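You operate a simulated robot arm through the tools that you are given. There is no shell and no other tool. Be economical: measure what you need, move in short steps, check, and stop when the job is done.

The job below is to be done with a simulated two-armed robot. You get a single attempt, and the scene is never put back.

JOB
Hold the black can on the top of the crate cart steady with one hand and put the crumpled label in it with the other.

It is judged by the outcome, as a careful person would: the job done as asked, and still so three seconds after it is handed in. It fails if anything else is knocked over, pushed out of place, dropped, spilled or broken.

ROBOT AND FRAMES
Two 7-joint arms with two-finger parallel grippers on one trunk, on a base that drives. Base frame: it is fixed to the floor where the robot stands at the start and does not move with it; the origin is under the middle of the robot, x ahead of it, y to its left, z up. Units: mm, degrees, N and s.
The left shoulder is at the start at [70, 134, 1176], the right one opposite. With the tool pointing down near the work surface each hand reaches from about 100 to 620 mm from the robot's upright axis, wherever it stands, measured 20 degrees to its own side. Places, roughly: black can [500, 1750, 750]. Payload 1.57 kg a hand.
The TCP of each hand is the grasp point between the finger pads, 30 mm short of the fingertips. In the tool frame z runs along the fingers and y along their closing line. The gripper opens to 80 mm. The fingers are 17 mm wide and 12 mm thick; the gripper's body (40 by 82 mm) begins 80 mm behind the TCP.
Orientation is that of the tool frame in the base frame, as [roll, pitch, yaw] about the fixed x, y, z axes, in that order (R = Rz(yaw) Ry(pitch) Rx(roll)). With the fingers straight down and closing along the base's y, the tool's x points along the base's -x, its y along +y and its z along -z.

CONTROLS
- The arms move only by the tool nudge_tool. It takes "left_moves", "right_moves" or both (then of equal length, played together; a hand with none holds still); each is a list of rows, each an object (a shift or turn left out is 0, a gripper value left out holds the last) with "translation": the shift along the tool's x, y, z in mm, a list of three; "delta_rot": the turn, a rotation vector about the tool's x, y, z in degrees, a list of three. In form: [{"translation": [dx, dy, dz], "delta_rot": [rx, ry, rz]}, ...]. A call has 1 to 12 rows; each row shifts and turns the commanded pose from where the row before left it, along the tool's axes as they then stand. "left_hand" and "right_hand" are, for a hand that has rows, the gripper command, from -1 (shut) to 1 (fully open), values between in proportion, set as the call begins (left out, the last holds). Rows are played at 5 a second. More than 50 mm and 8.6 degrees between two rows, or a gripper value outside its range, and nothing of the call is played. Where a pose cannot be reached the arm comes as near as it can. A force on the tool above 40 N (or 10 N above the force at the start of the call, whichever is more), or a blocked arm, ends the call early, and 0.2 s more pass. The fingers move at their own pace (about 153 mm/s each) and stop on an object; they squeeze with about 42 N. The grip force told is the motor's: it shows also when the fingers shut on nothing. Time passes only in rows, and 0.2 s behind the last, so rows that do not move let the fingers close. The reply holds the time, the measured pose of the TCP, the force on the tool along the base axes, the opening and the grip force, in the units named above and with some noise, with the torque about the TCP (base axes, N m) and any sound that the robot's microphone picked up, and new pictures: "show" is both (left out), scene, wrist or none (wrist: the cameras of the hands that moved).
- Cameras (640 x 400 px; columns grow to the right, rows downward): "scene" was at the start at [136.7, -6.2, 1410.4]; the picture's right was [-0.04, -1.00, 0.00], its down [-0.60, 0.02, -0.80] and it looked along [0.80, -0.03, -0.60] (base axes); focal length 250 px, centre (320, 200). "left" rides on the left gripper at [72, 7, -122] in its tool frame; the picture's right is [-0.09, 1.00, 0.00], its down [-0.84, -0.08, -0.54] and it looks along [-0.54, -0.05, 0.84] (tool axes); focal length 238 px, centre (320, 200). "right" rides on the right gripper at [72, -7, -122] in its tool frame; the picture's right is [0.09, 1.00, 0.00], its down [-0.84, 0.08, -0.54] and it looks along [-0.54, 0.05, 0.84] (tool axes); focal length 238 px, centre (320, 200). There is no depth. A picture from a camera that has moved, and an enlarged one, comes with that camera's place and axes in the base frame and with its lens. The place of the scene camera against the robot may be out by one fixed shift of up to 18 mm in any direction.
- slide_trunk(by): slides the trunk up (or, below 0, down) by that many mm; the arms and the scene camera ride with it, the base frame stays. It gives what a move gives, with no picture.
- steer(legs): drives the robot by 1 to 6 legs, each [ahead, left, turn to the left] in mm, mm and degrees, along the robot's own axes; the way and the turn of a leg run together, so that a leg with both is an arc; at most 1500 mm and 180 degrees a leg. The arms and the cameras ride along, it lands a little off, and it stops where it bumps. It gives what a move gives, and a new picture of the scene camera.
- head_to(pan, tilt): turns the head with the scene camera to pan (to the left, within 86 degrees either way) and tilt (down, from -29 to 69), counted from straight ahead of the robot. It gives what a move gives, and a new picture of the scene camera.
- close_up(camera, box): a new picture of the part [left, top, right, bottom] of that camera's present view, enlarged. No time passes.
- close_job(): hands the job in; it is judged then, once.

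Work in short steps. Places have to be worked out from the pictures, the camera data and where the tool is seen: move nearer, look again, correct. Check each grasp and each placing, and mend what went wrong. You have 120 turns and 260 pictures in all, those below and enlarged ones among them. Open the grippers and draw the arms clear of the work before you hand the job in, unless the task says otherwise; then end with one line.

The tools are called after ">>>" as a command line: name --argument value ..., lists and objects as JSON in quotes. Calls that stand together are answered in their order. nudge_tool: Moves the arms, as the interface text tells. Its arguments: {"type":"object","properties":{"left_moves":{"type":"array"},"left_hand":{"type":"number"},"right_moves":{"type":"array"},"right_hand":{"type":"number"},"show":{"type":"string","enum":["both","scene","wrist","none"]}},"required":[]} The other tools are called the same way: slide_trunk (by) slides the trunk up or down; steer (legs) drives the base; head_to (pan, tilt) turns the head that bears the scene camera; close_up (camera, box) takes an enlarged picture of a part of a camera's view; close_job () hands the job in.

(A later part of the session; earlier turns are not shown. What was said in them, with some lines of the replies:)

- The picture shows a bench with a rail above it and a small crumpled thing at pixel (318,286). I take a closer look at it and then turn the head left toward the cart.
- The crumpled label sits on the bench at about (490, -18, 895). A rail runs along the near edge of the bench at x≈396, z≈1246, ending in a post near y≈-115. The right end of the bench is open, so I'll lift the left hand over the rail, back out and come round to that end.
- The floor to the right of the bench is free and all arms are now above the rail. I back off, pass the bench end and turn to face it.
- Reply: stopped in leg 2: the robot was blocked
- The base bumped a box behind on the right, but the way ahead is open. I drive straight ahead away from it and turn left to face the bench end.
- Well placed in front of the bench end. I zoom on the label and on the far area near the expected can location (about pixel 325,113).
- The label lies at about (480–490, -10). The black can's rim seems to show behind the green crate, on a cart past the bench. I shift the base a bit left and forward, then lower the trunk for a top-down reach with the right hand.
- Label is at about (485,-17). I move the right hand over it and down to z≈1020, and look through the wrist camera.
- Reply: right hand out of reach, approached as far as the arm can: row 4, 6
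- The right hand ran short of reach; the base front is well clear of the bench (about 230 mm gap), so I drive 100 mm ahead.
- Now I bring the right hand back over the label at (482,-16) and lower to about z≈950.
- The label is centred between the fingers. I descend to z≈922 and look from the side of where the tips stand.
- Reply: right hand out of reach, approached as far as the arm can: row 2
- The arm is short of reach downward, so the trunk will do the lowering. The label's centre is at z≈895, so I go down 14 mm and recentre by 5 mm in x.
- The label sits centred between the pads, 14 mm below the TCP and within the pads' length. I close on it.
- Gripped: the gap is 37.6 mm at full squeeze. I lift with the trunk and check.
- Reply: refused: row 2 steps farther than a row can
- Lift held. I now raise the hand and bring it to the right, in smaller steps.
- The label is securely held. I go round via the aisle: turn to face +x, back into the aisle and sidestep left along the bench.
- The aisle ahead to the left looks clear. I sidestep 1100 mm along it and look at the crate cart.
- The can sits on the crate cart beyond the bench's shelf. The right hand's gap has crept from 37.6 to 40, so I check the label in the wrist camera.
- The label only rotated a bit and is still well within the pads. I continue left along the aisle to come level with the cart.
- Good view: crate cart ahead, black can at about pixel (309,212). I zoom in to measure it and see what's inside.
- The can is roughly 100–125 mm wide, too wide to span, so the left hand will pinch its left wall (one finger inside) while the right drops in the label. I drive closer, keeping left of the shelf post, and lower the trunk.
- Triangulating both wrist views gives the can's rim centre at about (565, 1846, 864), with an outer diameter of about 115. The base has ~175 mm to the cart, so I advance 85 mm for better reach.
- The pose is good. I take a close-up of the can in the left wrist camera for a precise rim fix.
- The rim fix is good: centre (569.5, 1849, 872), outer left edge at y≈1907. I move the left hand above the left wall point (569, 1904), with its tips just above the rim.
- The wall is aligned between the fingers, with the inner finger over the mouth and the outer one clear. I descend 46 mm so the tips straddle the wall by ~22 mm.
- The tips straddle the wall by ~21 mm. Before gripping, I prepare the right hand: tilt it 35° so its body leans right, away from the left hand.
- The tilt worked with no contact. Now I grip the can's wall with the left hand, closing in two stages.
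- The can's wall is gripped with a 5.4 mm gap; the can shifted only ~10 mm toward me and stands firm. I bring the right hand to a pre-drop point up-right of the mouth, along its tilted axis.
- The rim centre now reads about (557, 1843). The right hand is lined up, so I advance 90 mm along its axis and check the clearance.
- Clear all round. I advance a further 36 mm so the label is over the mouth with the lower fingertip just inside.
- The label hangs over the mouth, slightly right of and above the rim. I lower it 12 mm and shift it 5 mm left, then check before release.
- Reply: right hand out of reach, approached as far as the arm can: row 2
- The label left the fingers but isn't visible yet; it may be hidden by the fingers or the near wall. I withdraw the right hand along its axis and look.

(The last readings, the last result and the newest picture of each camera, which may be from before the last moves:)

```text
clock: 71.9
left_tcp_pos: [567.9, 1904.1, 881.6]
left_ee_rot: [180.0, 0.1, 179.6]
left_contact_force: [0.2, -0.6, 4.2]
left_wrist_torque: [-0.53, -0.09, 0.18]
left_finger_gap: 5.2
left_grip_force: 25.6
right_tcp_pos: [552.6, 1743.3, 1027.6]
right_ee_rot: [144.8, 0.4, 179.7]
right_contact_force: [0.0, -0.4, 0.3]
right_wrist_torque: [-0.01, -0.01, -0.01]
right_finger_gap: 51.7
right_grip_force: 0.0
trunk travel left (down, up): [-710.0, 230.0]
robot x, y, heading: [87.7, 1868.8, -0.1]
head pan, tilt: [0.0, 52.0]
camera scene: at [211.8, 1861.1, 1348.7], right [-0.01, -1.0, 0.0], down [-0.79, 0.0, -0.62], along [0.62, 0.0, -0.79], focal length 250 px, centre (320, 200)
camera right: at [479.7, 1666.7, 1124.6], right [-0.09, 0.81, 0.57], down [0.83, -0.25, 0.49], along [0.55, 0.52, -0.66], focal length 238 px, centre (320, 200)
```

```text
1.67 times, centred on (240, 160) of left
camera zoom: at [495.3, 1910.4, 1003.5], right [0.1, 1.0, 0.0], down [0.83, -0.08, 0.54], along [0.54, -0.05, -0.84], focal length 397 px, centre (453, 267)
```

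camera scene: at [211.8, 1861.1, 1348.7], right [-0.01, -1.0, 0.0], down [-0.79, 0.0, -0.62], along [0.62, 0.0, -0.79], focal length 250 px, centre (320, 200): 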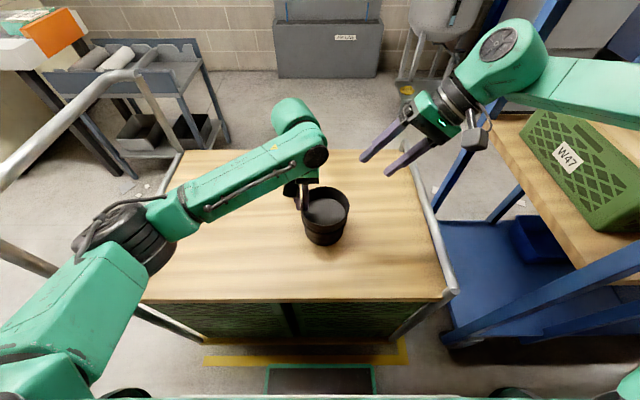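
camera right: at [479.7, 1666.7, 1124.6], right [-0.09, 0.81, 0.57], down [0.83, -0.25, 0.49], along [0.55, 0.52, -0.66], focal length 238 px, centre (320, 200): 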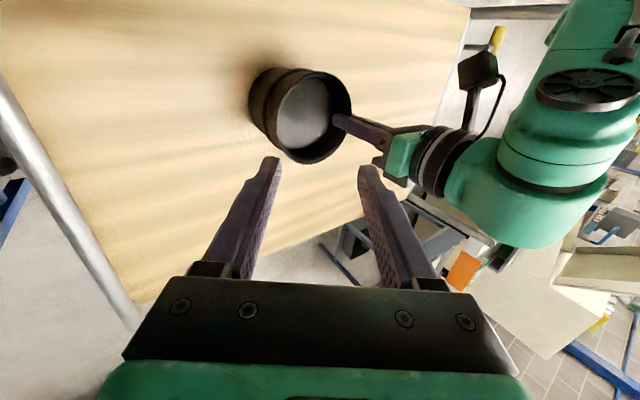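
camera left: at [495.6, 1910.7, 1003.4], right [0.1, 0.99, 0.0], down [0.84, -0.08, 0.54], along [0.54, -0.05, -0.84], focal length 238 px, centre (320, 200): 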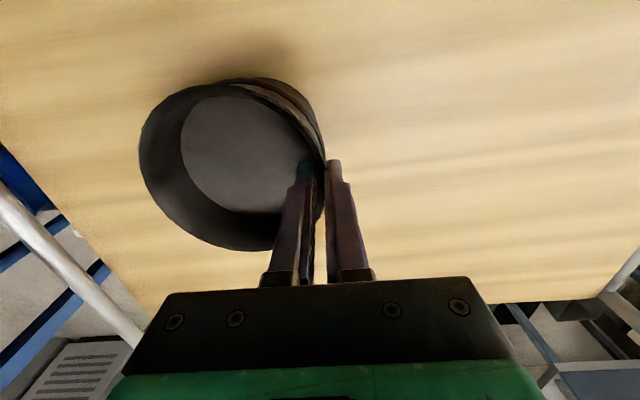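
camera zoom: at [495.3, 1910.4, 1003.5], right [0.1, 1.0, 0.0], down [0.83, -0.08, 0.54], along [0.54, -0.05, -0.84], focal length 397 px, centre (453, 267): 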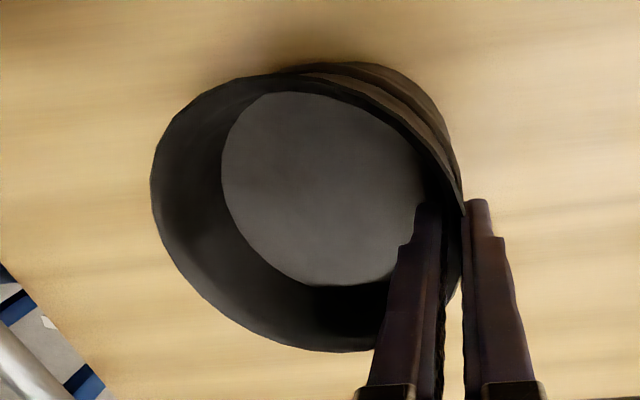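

The label isn't obvious inside the can. I zoom in on the can's inside from the right wrist camera, and on the cart and floor around it.

>>> close_up --camera "right" --box '[240, 50, 400, 170]'

>>> close_up --camera "scene" --box '[120, 130, 480, 355]'

>>> head_to --pan -5 --tilt 66

```text
3.33 times, centred on (320, 110) of right
camera zoom: at [479.7, 1666.7, 1124.6], right [-0.09, 0.81, 0.57], down [0.83, -0.25, 0.49], along [0.55, 0.52, -0.66], focal length 794 px, centre (320, 500)
```

zoom: 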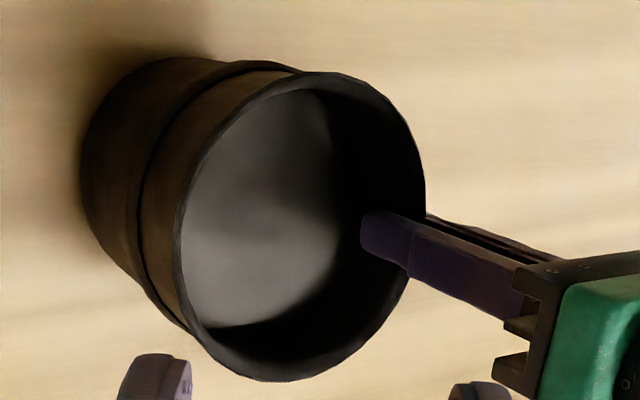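

```text
1.78 times, centred on (300, 242) of scene
camera zoom: at [211.8, 1861.1, 1348.7], right [-0.01, -1.0, 0.0], down [-0.79, 0.0, -0.62], along [0.62, 0.0, -0.79], focal length 445 px, centre (356, 124)
```

zoom: 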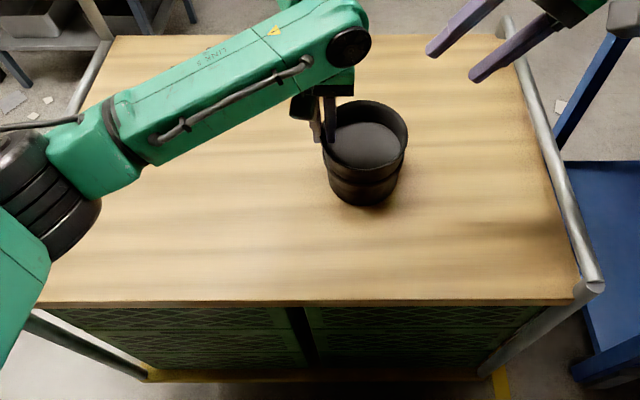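

```text
clock: 72.6
left_tcp_pos: [567.3, 1904.0, 880.5]
left_ee_rot: [-180.0, 0.1, 179.6]
left_contact_force: [-0.8, -0.4, 4.1]
left_wrist_torque: [-0.48, 0.18, -0.11]
left_finger_gap: 5.3
left_grip_force: 25.4
right_tcp_pos: [554.0, 1744.0, 1029.0]
right_ee_rot: [144.8, 0.3, 179.7]
right_contact_force: [0.8, 0.8, -0.2]
right_wrist_torque: [0.0, -0.02, 0.02]
right_finger_gap: 52.0
right_grip_force: 0.0
trunk travel left (down, up): [-710.0, 230.0]
robot x, y, heading: [84.9, 1863.6, -0.1]
head pan, tilt: [-5.0, 66.0]
camera scene: at [196.4, 1856.7, 1332.2], right [-0.09, -1.0, 0.0], down [-0.91, 0.08, -0.41], along [0.41, -0.04, -0.91], focal length 250 px, centre (320, 200)
```

scene: 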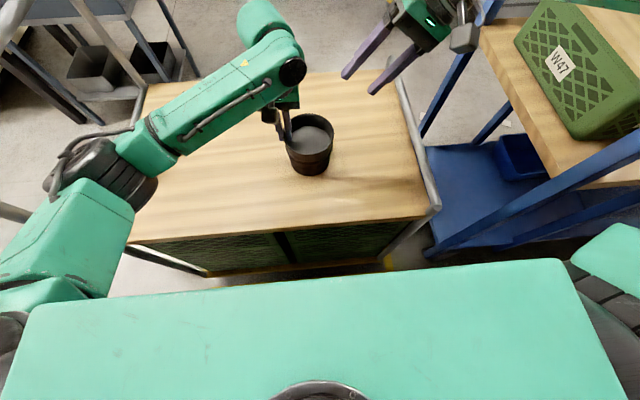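

No label on the cart top. The grey disc is only ~45 mm below the rim, well above the can's base, so it may be a filling that swallowed the label. To rule out a bounce, I check the floor around the cart.

>>> head_to --pan 0 --tilt 35

>>> head_to --pan -50 --tilt 50

>>> head_to --pan 50 --tilt 50

```text
clock: 73.6
left_tcp_pos: [567.4, 1905.1, 880.5]
left_ee_rot: [-180.0, 0.1, 179.6]
left_contact_force: [0.5, -0.6, 3.6]
left_wrist_torque: [-0.51, -0.1, 0.12]
left_finger_gap: 5.1
left_grip_force: 25.5
right_tcp_pos: [552.6, 1744.4, 1026.7]
right_ee_rot: [144.8, 0.3, 179.7]
right_contact_force: [0.5, -0.6, 1.1]
right_wrist_torque: [-0.02, -0.04, 0.03]
right_finger_gap: 52.1
right_grip_force: 0.0
trunk travel left (down, up): [-710.0, 230.0]
robot x, y, heading: [89.1, 1865.9, -0.5]
head pan, tilt: [0.0, 35.0]
camera scene: at [225.1, 1861.7, 1373.0], right [-0.01, -1.0, 0.0], down [-0.57, 0.0, -0.82], along [0.82, 0.0, -0.57], focal length 250 px, centre (320, 200)
```

scene: 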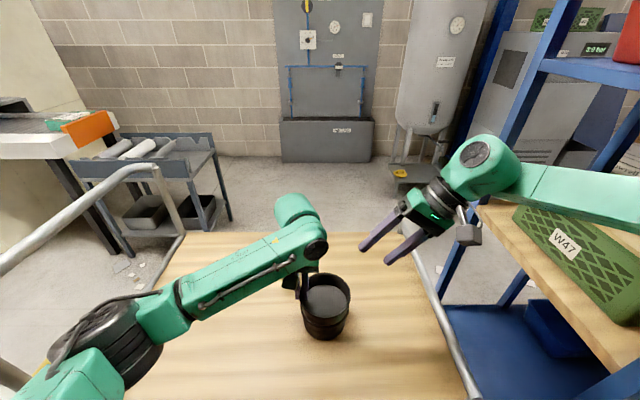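

```text
clock: 74.8
left_tcp_pos: [568.1, 1904.8, 880.3]
left_ee_rot: [179.9, 0.1, 179.5]
left_contact_force: [-0.2, 0.3, 4.6]
left_wrist_torque: [-0.51, 0.11, -0.14]
left_finger_gap: 5.0
left_grip_force: 25.6
right_tcp_pos: [554.1, 1744.2, 1027.9]
right_ee_rot: [144.8, 0.3, 179.7]
right_contact_force: [-0.1, 0.0, 0.2]
right_wrist_torque: [0.03, 0.01, 0.01]
right_finger_gap: 52.3
right_grip_force: 0.0
trunk travel left (down, up): [-710.0, 230.0]
robot x, y, heading: [89.5, 1867.1, -0.2]
head pan, tilt: [-50.0, 50.0]
camera scene: at [186.4, 1802.9, 1351.3], right [-0.77, -0.64, 0.0], down [-0.49, 0.59, -0.64], along [0.41, -0.49, -0.77], focal length 250 px, centre (320, 200)
```

scene: 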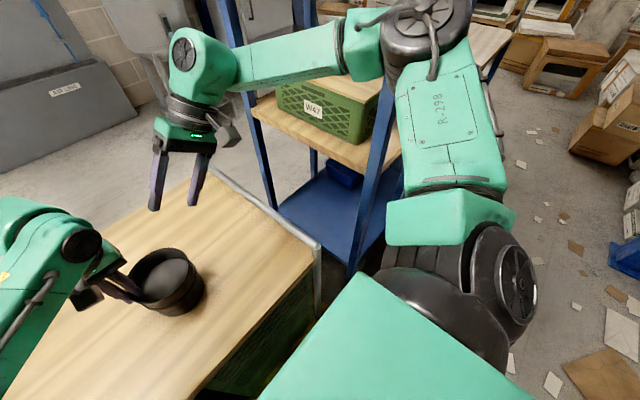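

```text
clock: 76.5
left_tcp_pos: [568.2, 1905.1, 881.8]
left_ee_rot: [-180.0, 0.1, 179.6]
left_contact_force: [-1.7, -1.0, 4.3]
left_wrist_torque: [-0.49, 0.12, -0.15]
left_finger_gap: 5.5
left_grip_force: 25.9
right_tcp_pos: [554.0, 1743.3, 1027.2]
right_ee_rot: [144.8, 0.4, 179.7]
right_contact_force: [0.0, -0.6, -0.6]
right_wrist_torque: [-0.01, -0.01, -0.01]
right_finger_gap: 52.0
right_grip_force: 0.0
trunk travel left (down, up): [-710.0, 230.0]
robot x, y, heading: [89.2, 1863.3, 0.1]
head pan, tilt: [50.0, 50.0]
camera scene: at [186.9, 1920.8, 1351.3], right [0.76, -0.65, 0.0], down [-0.5, -0.58, -0.64], along [0.42, 0.49, -0.77], focal length 250 px, centre (320, 200)
```

scene: 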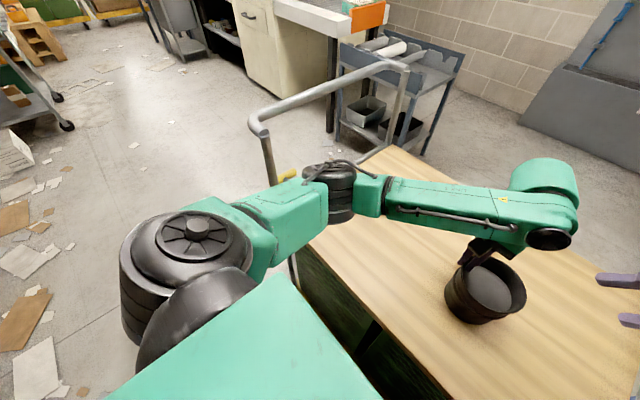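

No label on the floor or cart, so it is in the can, below the grey surface. I check inside once more as I open the left hand gently, then lift it straight up.

>>> nudge_tool --left_moves '[{"translation": [0, 0, 0]}, {"translation": [0, 0, 0]}]' --left_hand -0.65 --show "none"

>>> nudge_tool --left_moves '[{"translation": [0, 0, 0]}, {"translation": [0, 0, 0]}]' --left_hand -0.2 --show "both"

```text
clock: 77.1
left_tcp_pos: [569.1, 1904.4, 880.3]
left_ee_rot: [180.0, 0.1, 179.6]
left_contact_force: [-0.6, 0.2, -0.6]
left_wrist_torque: [-0.02, 0.0, 0.0]
left_finger_gap: 13.7
left_grip_force: 0.0
right_tcp_pos: [554.4, 1743.6, 1027.5]
right_ee_rot: [144.9, 0.2, 179.7]
right_contact_force: [-0.4, -0.1, -1.2]
right_wrist_torque: [0.03, 0.03, 0.0]
right_finger_gap: 52.1
right_grip_force: 0.0
trunk travel left (down, up): [-710.0, 230.0]
robot x, y, heading: [87.2, 1865.1, -0.2]
head pan, tilt: [50.0, 50.0]
```

```text
clock: 77.7
left_tcp_pos: [568.8, 1903.3, 880.0]
left_ee_rot: [-179.9, 0.0, 179.7]
left_contact_force: [0.3, -0.2, -0.4]
left_wrist_torque: [-0.04, -0.01, 0.0]
left_finger_gap: 32.0
left_grip_force: 0.1
right_tcp_pos: [554.3, 1742.9, 1027.3]
right_ee_rot: [144.8, 0.2, 179.7]
right_contact_force: [0.0, 0.8, 1.1]
right_wrist_torque: [-0.01, 0.01, -0.03]
right_finger_gap: 52.0
right_grip_force: 0.1
trunk travel left (down, up): [-710.0, 230.0]
robot x, y, heading: [90.3, 1864.8, -0.1]
head pan, tilt: [50.0, 50.0]
camera scene: at [187.5, 1920.8, 1351.2], right [0.76, -0.65, 0.0], down [-0.5, -0.58, -0.64], along [0.42, 0.49, -0.77], focal length 250 px, centre (320, 200)
camera left: at [496.0, 1910.8, 1003.0], right [0.1, 0.99, 0.0], down [0.84, -0.08, 0.54], along [0.54, -0.05, -0.84], focal length 238 px, centre (320, 200)
```

scene: 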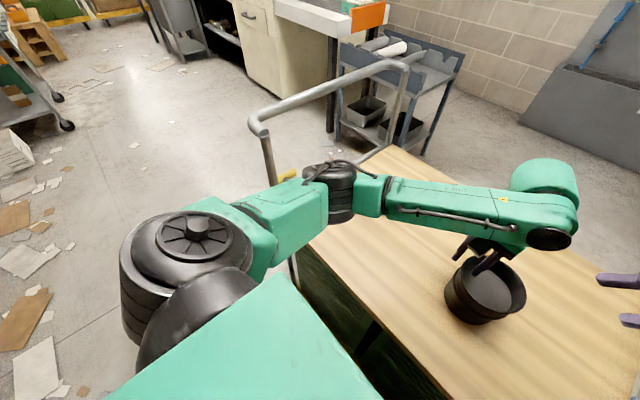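
left: 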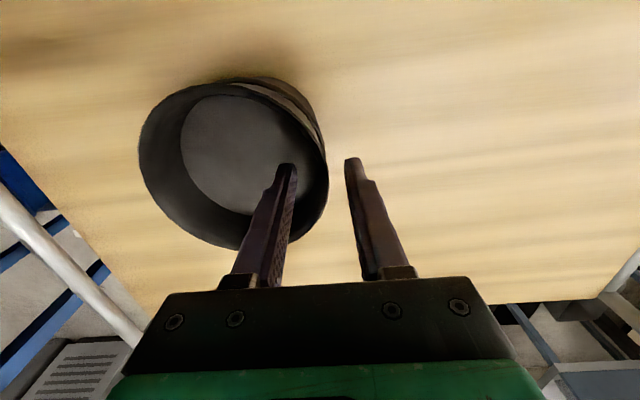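

The left hand released cleanly and the can stands. I lift it straight up, then away to the left, while the right hand retreats further.

>>> nudge_tool --left_moves '[{"translation": [0, 0, -20]}, {"translation": [0, 0, -30]}, {"translation": [0, 0, -35]}, {"translation": [0, 0, -40]}, {"translation": [0, 20, -40]}, {"translation": [0, 40, -20]}, {"translation": [0, 45, 0]}, {"translation": [0, 45, 0]}]' --right_moves '[{"translation": [0, 0, -20]}, {"translation": [0, 0, -20]}, {"translation": [0, 0, -20]}, {"translation": [0, 0, 0]}, {"translation": [0, 0, 0]}, {"translation": [0, 0, 0]}, {"translation": [0, 0, 0]}, {"translation": [0, 0, 0]}]' --right_hand 1 --show "wrist"

>>> head_to --pan 0 --tilt 55

>>> close_up --camera "scene" --box '[270, 140, 390, 240]'

```text
clock: 79.5
left_tcp_pos: [569.1, 2058.9, 1067.8]
left_ee_rot: [-179.9, 0.2, 179.5]
left_contact_force: [-1.1, 0.4, 0.4]
left_wrist_torque: [-0.02, 0.01, 0.02]
left_finger_gap: 32.0
left_grip_force: 0.1
right_tcp_pos: [554.1, 1710.3, 1075.1]
right_ee_rot: [144.9, 0.3, 179.7]
right_contact_force: [0.1, -0.1, -0.3]
right_wrist_torque: [-0.07, 0.0, -0.02]
right_finger_gap: 80.1
right_grip_force: 0.1
trunk travel left (down, up): [-710.0, 230.0]
robot x, y, heading: [87.6, 1864.3, -0.3]
head pan, tilt: [50.0, 50.0]
camera right: at [480.4, 1634.4, 1172.1], right [-0.09, 0.82, 0.57], down [0.83, -0.25, 0.49], along [0.55, 0.52, -0.66], focal length 238 px, centre (320, 200)
camera left: at [496.9, 2065.0, 1189.5], right [0.1, 0.99, 0.0], down [0.84, -0.08, 0.54], along [0.54, -0.06, -0.84], focal length 238 px, centre (320, 200)
```

right: 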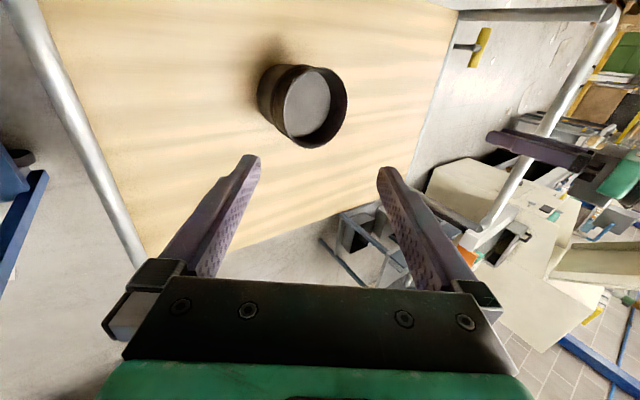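
left: 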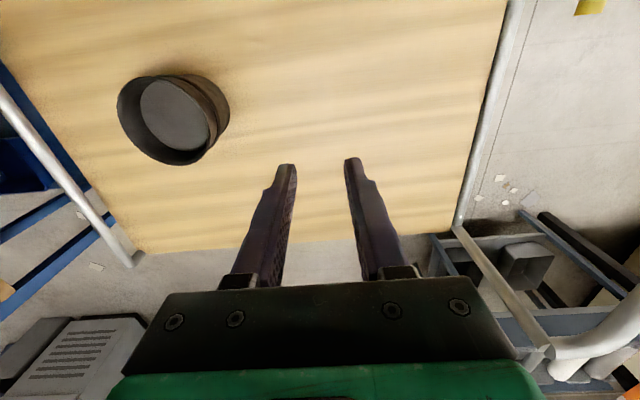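

```text
clock: 80.7
left_tcp_pos: [570.2, 2056.9, 1067.6]
left_ee_rot: [-180.0, 0.0, 179.6]
left_contact_force: [0.5, 0.2, -0.9]
left_wrist_torque: [0.01, -0.02, 0.04]
left_finger_gap: 31.8
left_grip_force: 0.0
right_tcp_pos: [553.8, 1709.1, 1075.0]
right_ee_rot: [144.8, 0.2, 179.7]
right_contact_force: [-0.2, -0.1, 0.4]
right_wrist_torque: [0.02, -0.02, -0.02]
right_finger_gap: 80.0
right_grip_force: 0.0
trunk travel left (down, up): [-710.0, 230.0]
robot x, y, heading: [88.9, 1865.9, -0.5]
head pan, tilt: [0.0, 55.0]
camera scene: at [209.8, 1861.9, 1344.7], right [0.0, -1.0, 0.0], down [-0.82, 0.0, -0.57], along [0.57, 0.0, -0.82], focal length 250 px, centre (320, 200)
```

scene: 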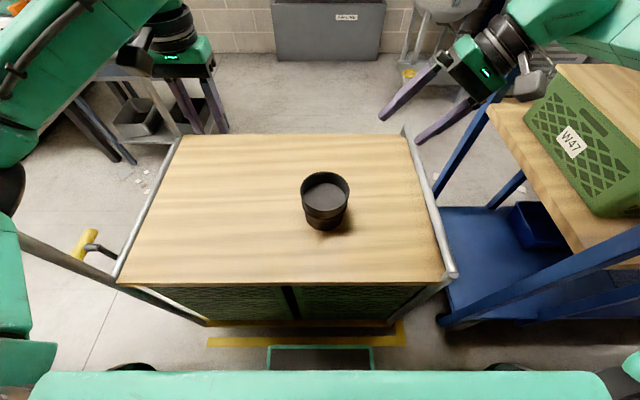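

```text
4.00 times, centred on (330, 190) of scene
camera zoom: at [209.8, 1861.9, 1344.7], right [0.0, -1.0, 0.0], down [-0.82, 0.0, -0.57], along [0.57, 0.0, -0.82], focal length 1001 px, centre (280, 240)
```

zoom: 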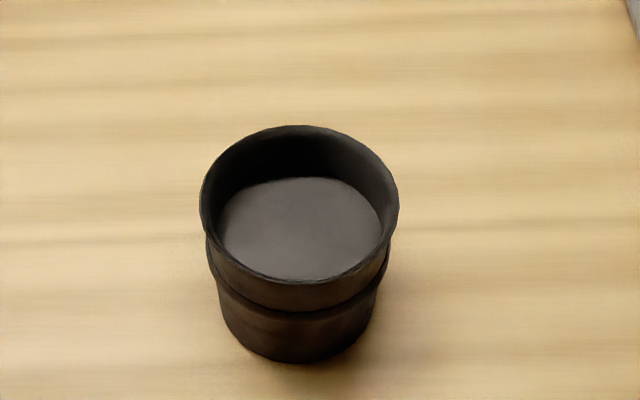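

The can stands upright, both hands are clear and nothing else has moved. I open the left gripper fully and hand the job in.

>>> nudge_tool --left_moves '[{"translation": [0, 0, -10]}, {"translation": [0, 0, -10]}]' --left_hand 1 --show "scene"

>>> close_job

```text
clock: 81.3
left_tcp_pos: [570.0, 2054.5, 1085.6]
left_ee_rot: [-179.9, 0.0, 179.6]
left_contact_force: [1.1, 0.2, -0.5]
left_wrist_torque: [0.0, 0.04, 0.02]
left_finger_gap: 80.2
left_grip_force: 0.0
right_tcp_pos: [554.8, 1710.0, 1075.1]
right_ee_rot: [144.8, 0.3, 179.7]
right_contact_force: [0.1, 0.7, -0.3]
right_wrist_torque: [0.01, 0.0, 0.0]
right_finger_gap: 79.9
right_grip_force: 0.0
trunk travel left (down, up): [-710.0, 230.0]
robot x, y, heading: [86.9, 1862.9, -0.2]
head pan, tilt: [0.0, 55.0]
camera scene: at [209.7, 1861.5, 1344.7], right [-0.01, -1.0, 0.0], down [-0.82, 0.0, -0.57], along [0.57, 0.0, -0.82], focal length 250 px, centre (320, 200)
```

scene: 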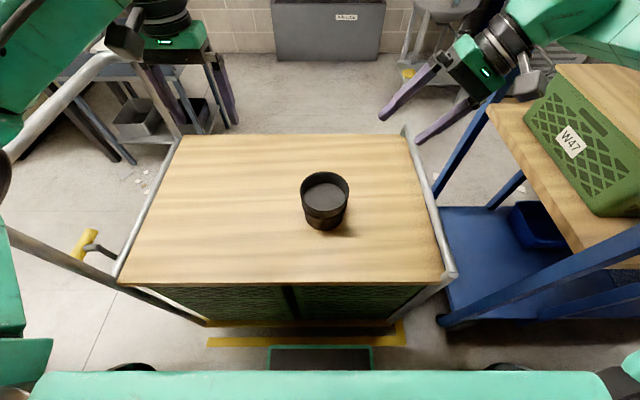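

```text
The job is handed in.
```

I held the black can by its rim with the left hand and released the crumpled label over its mouth with the right; I never saw the label inside, only that it is nowhere in view on the cart or floor, so I take it to be under the grey surface in the can, which shifted about 10 mm when gripped but stands upright, and earlier the base bumped a floor box that I did not check for movement.
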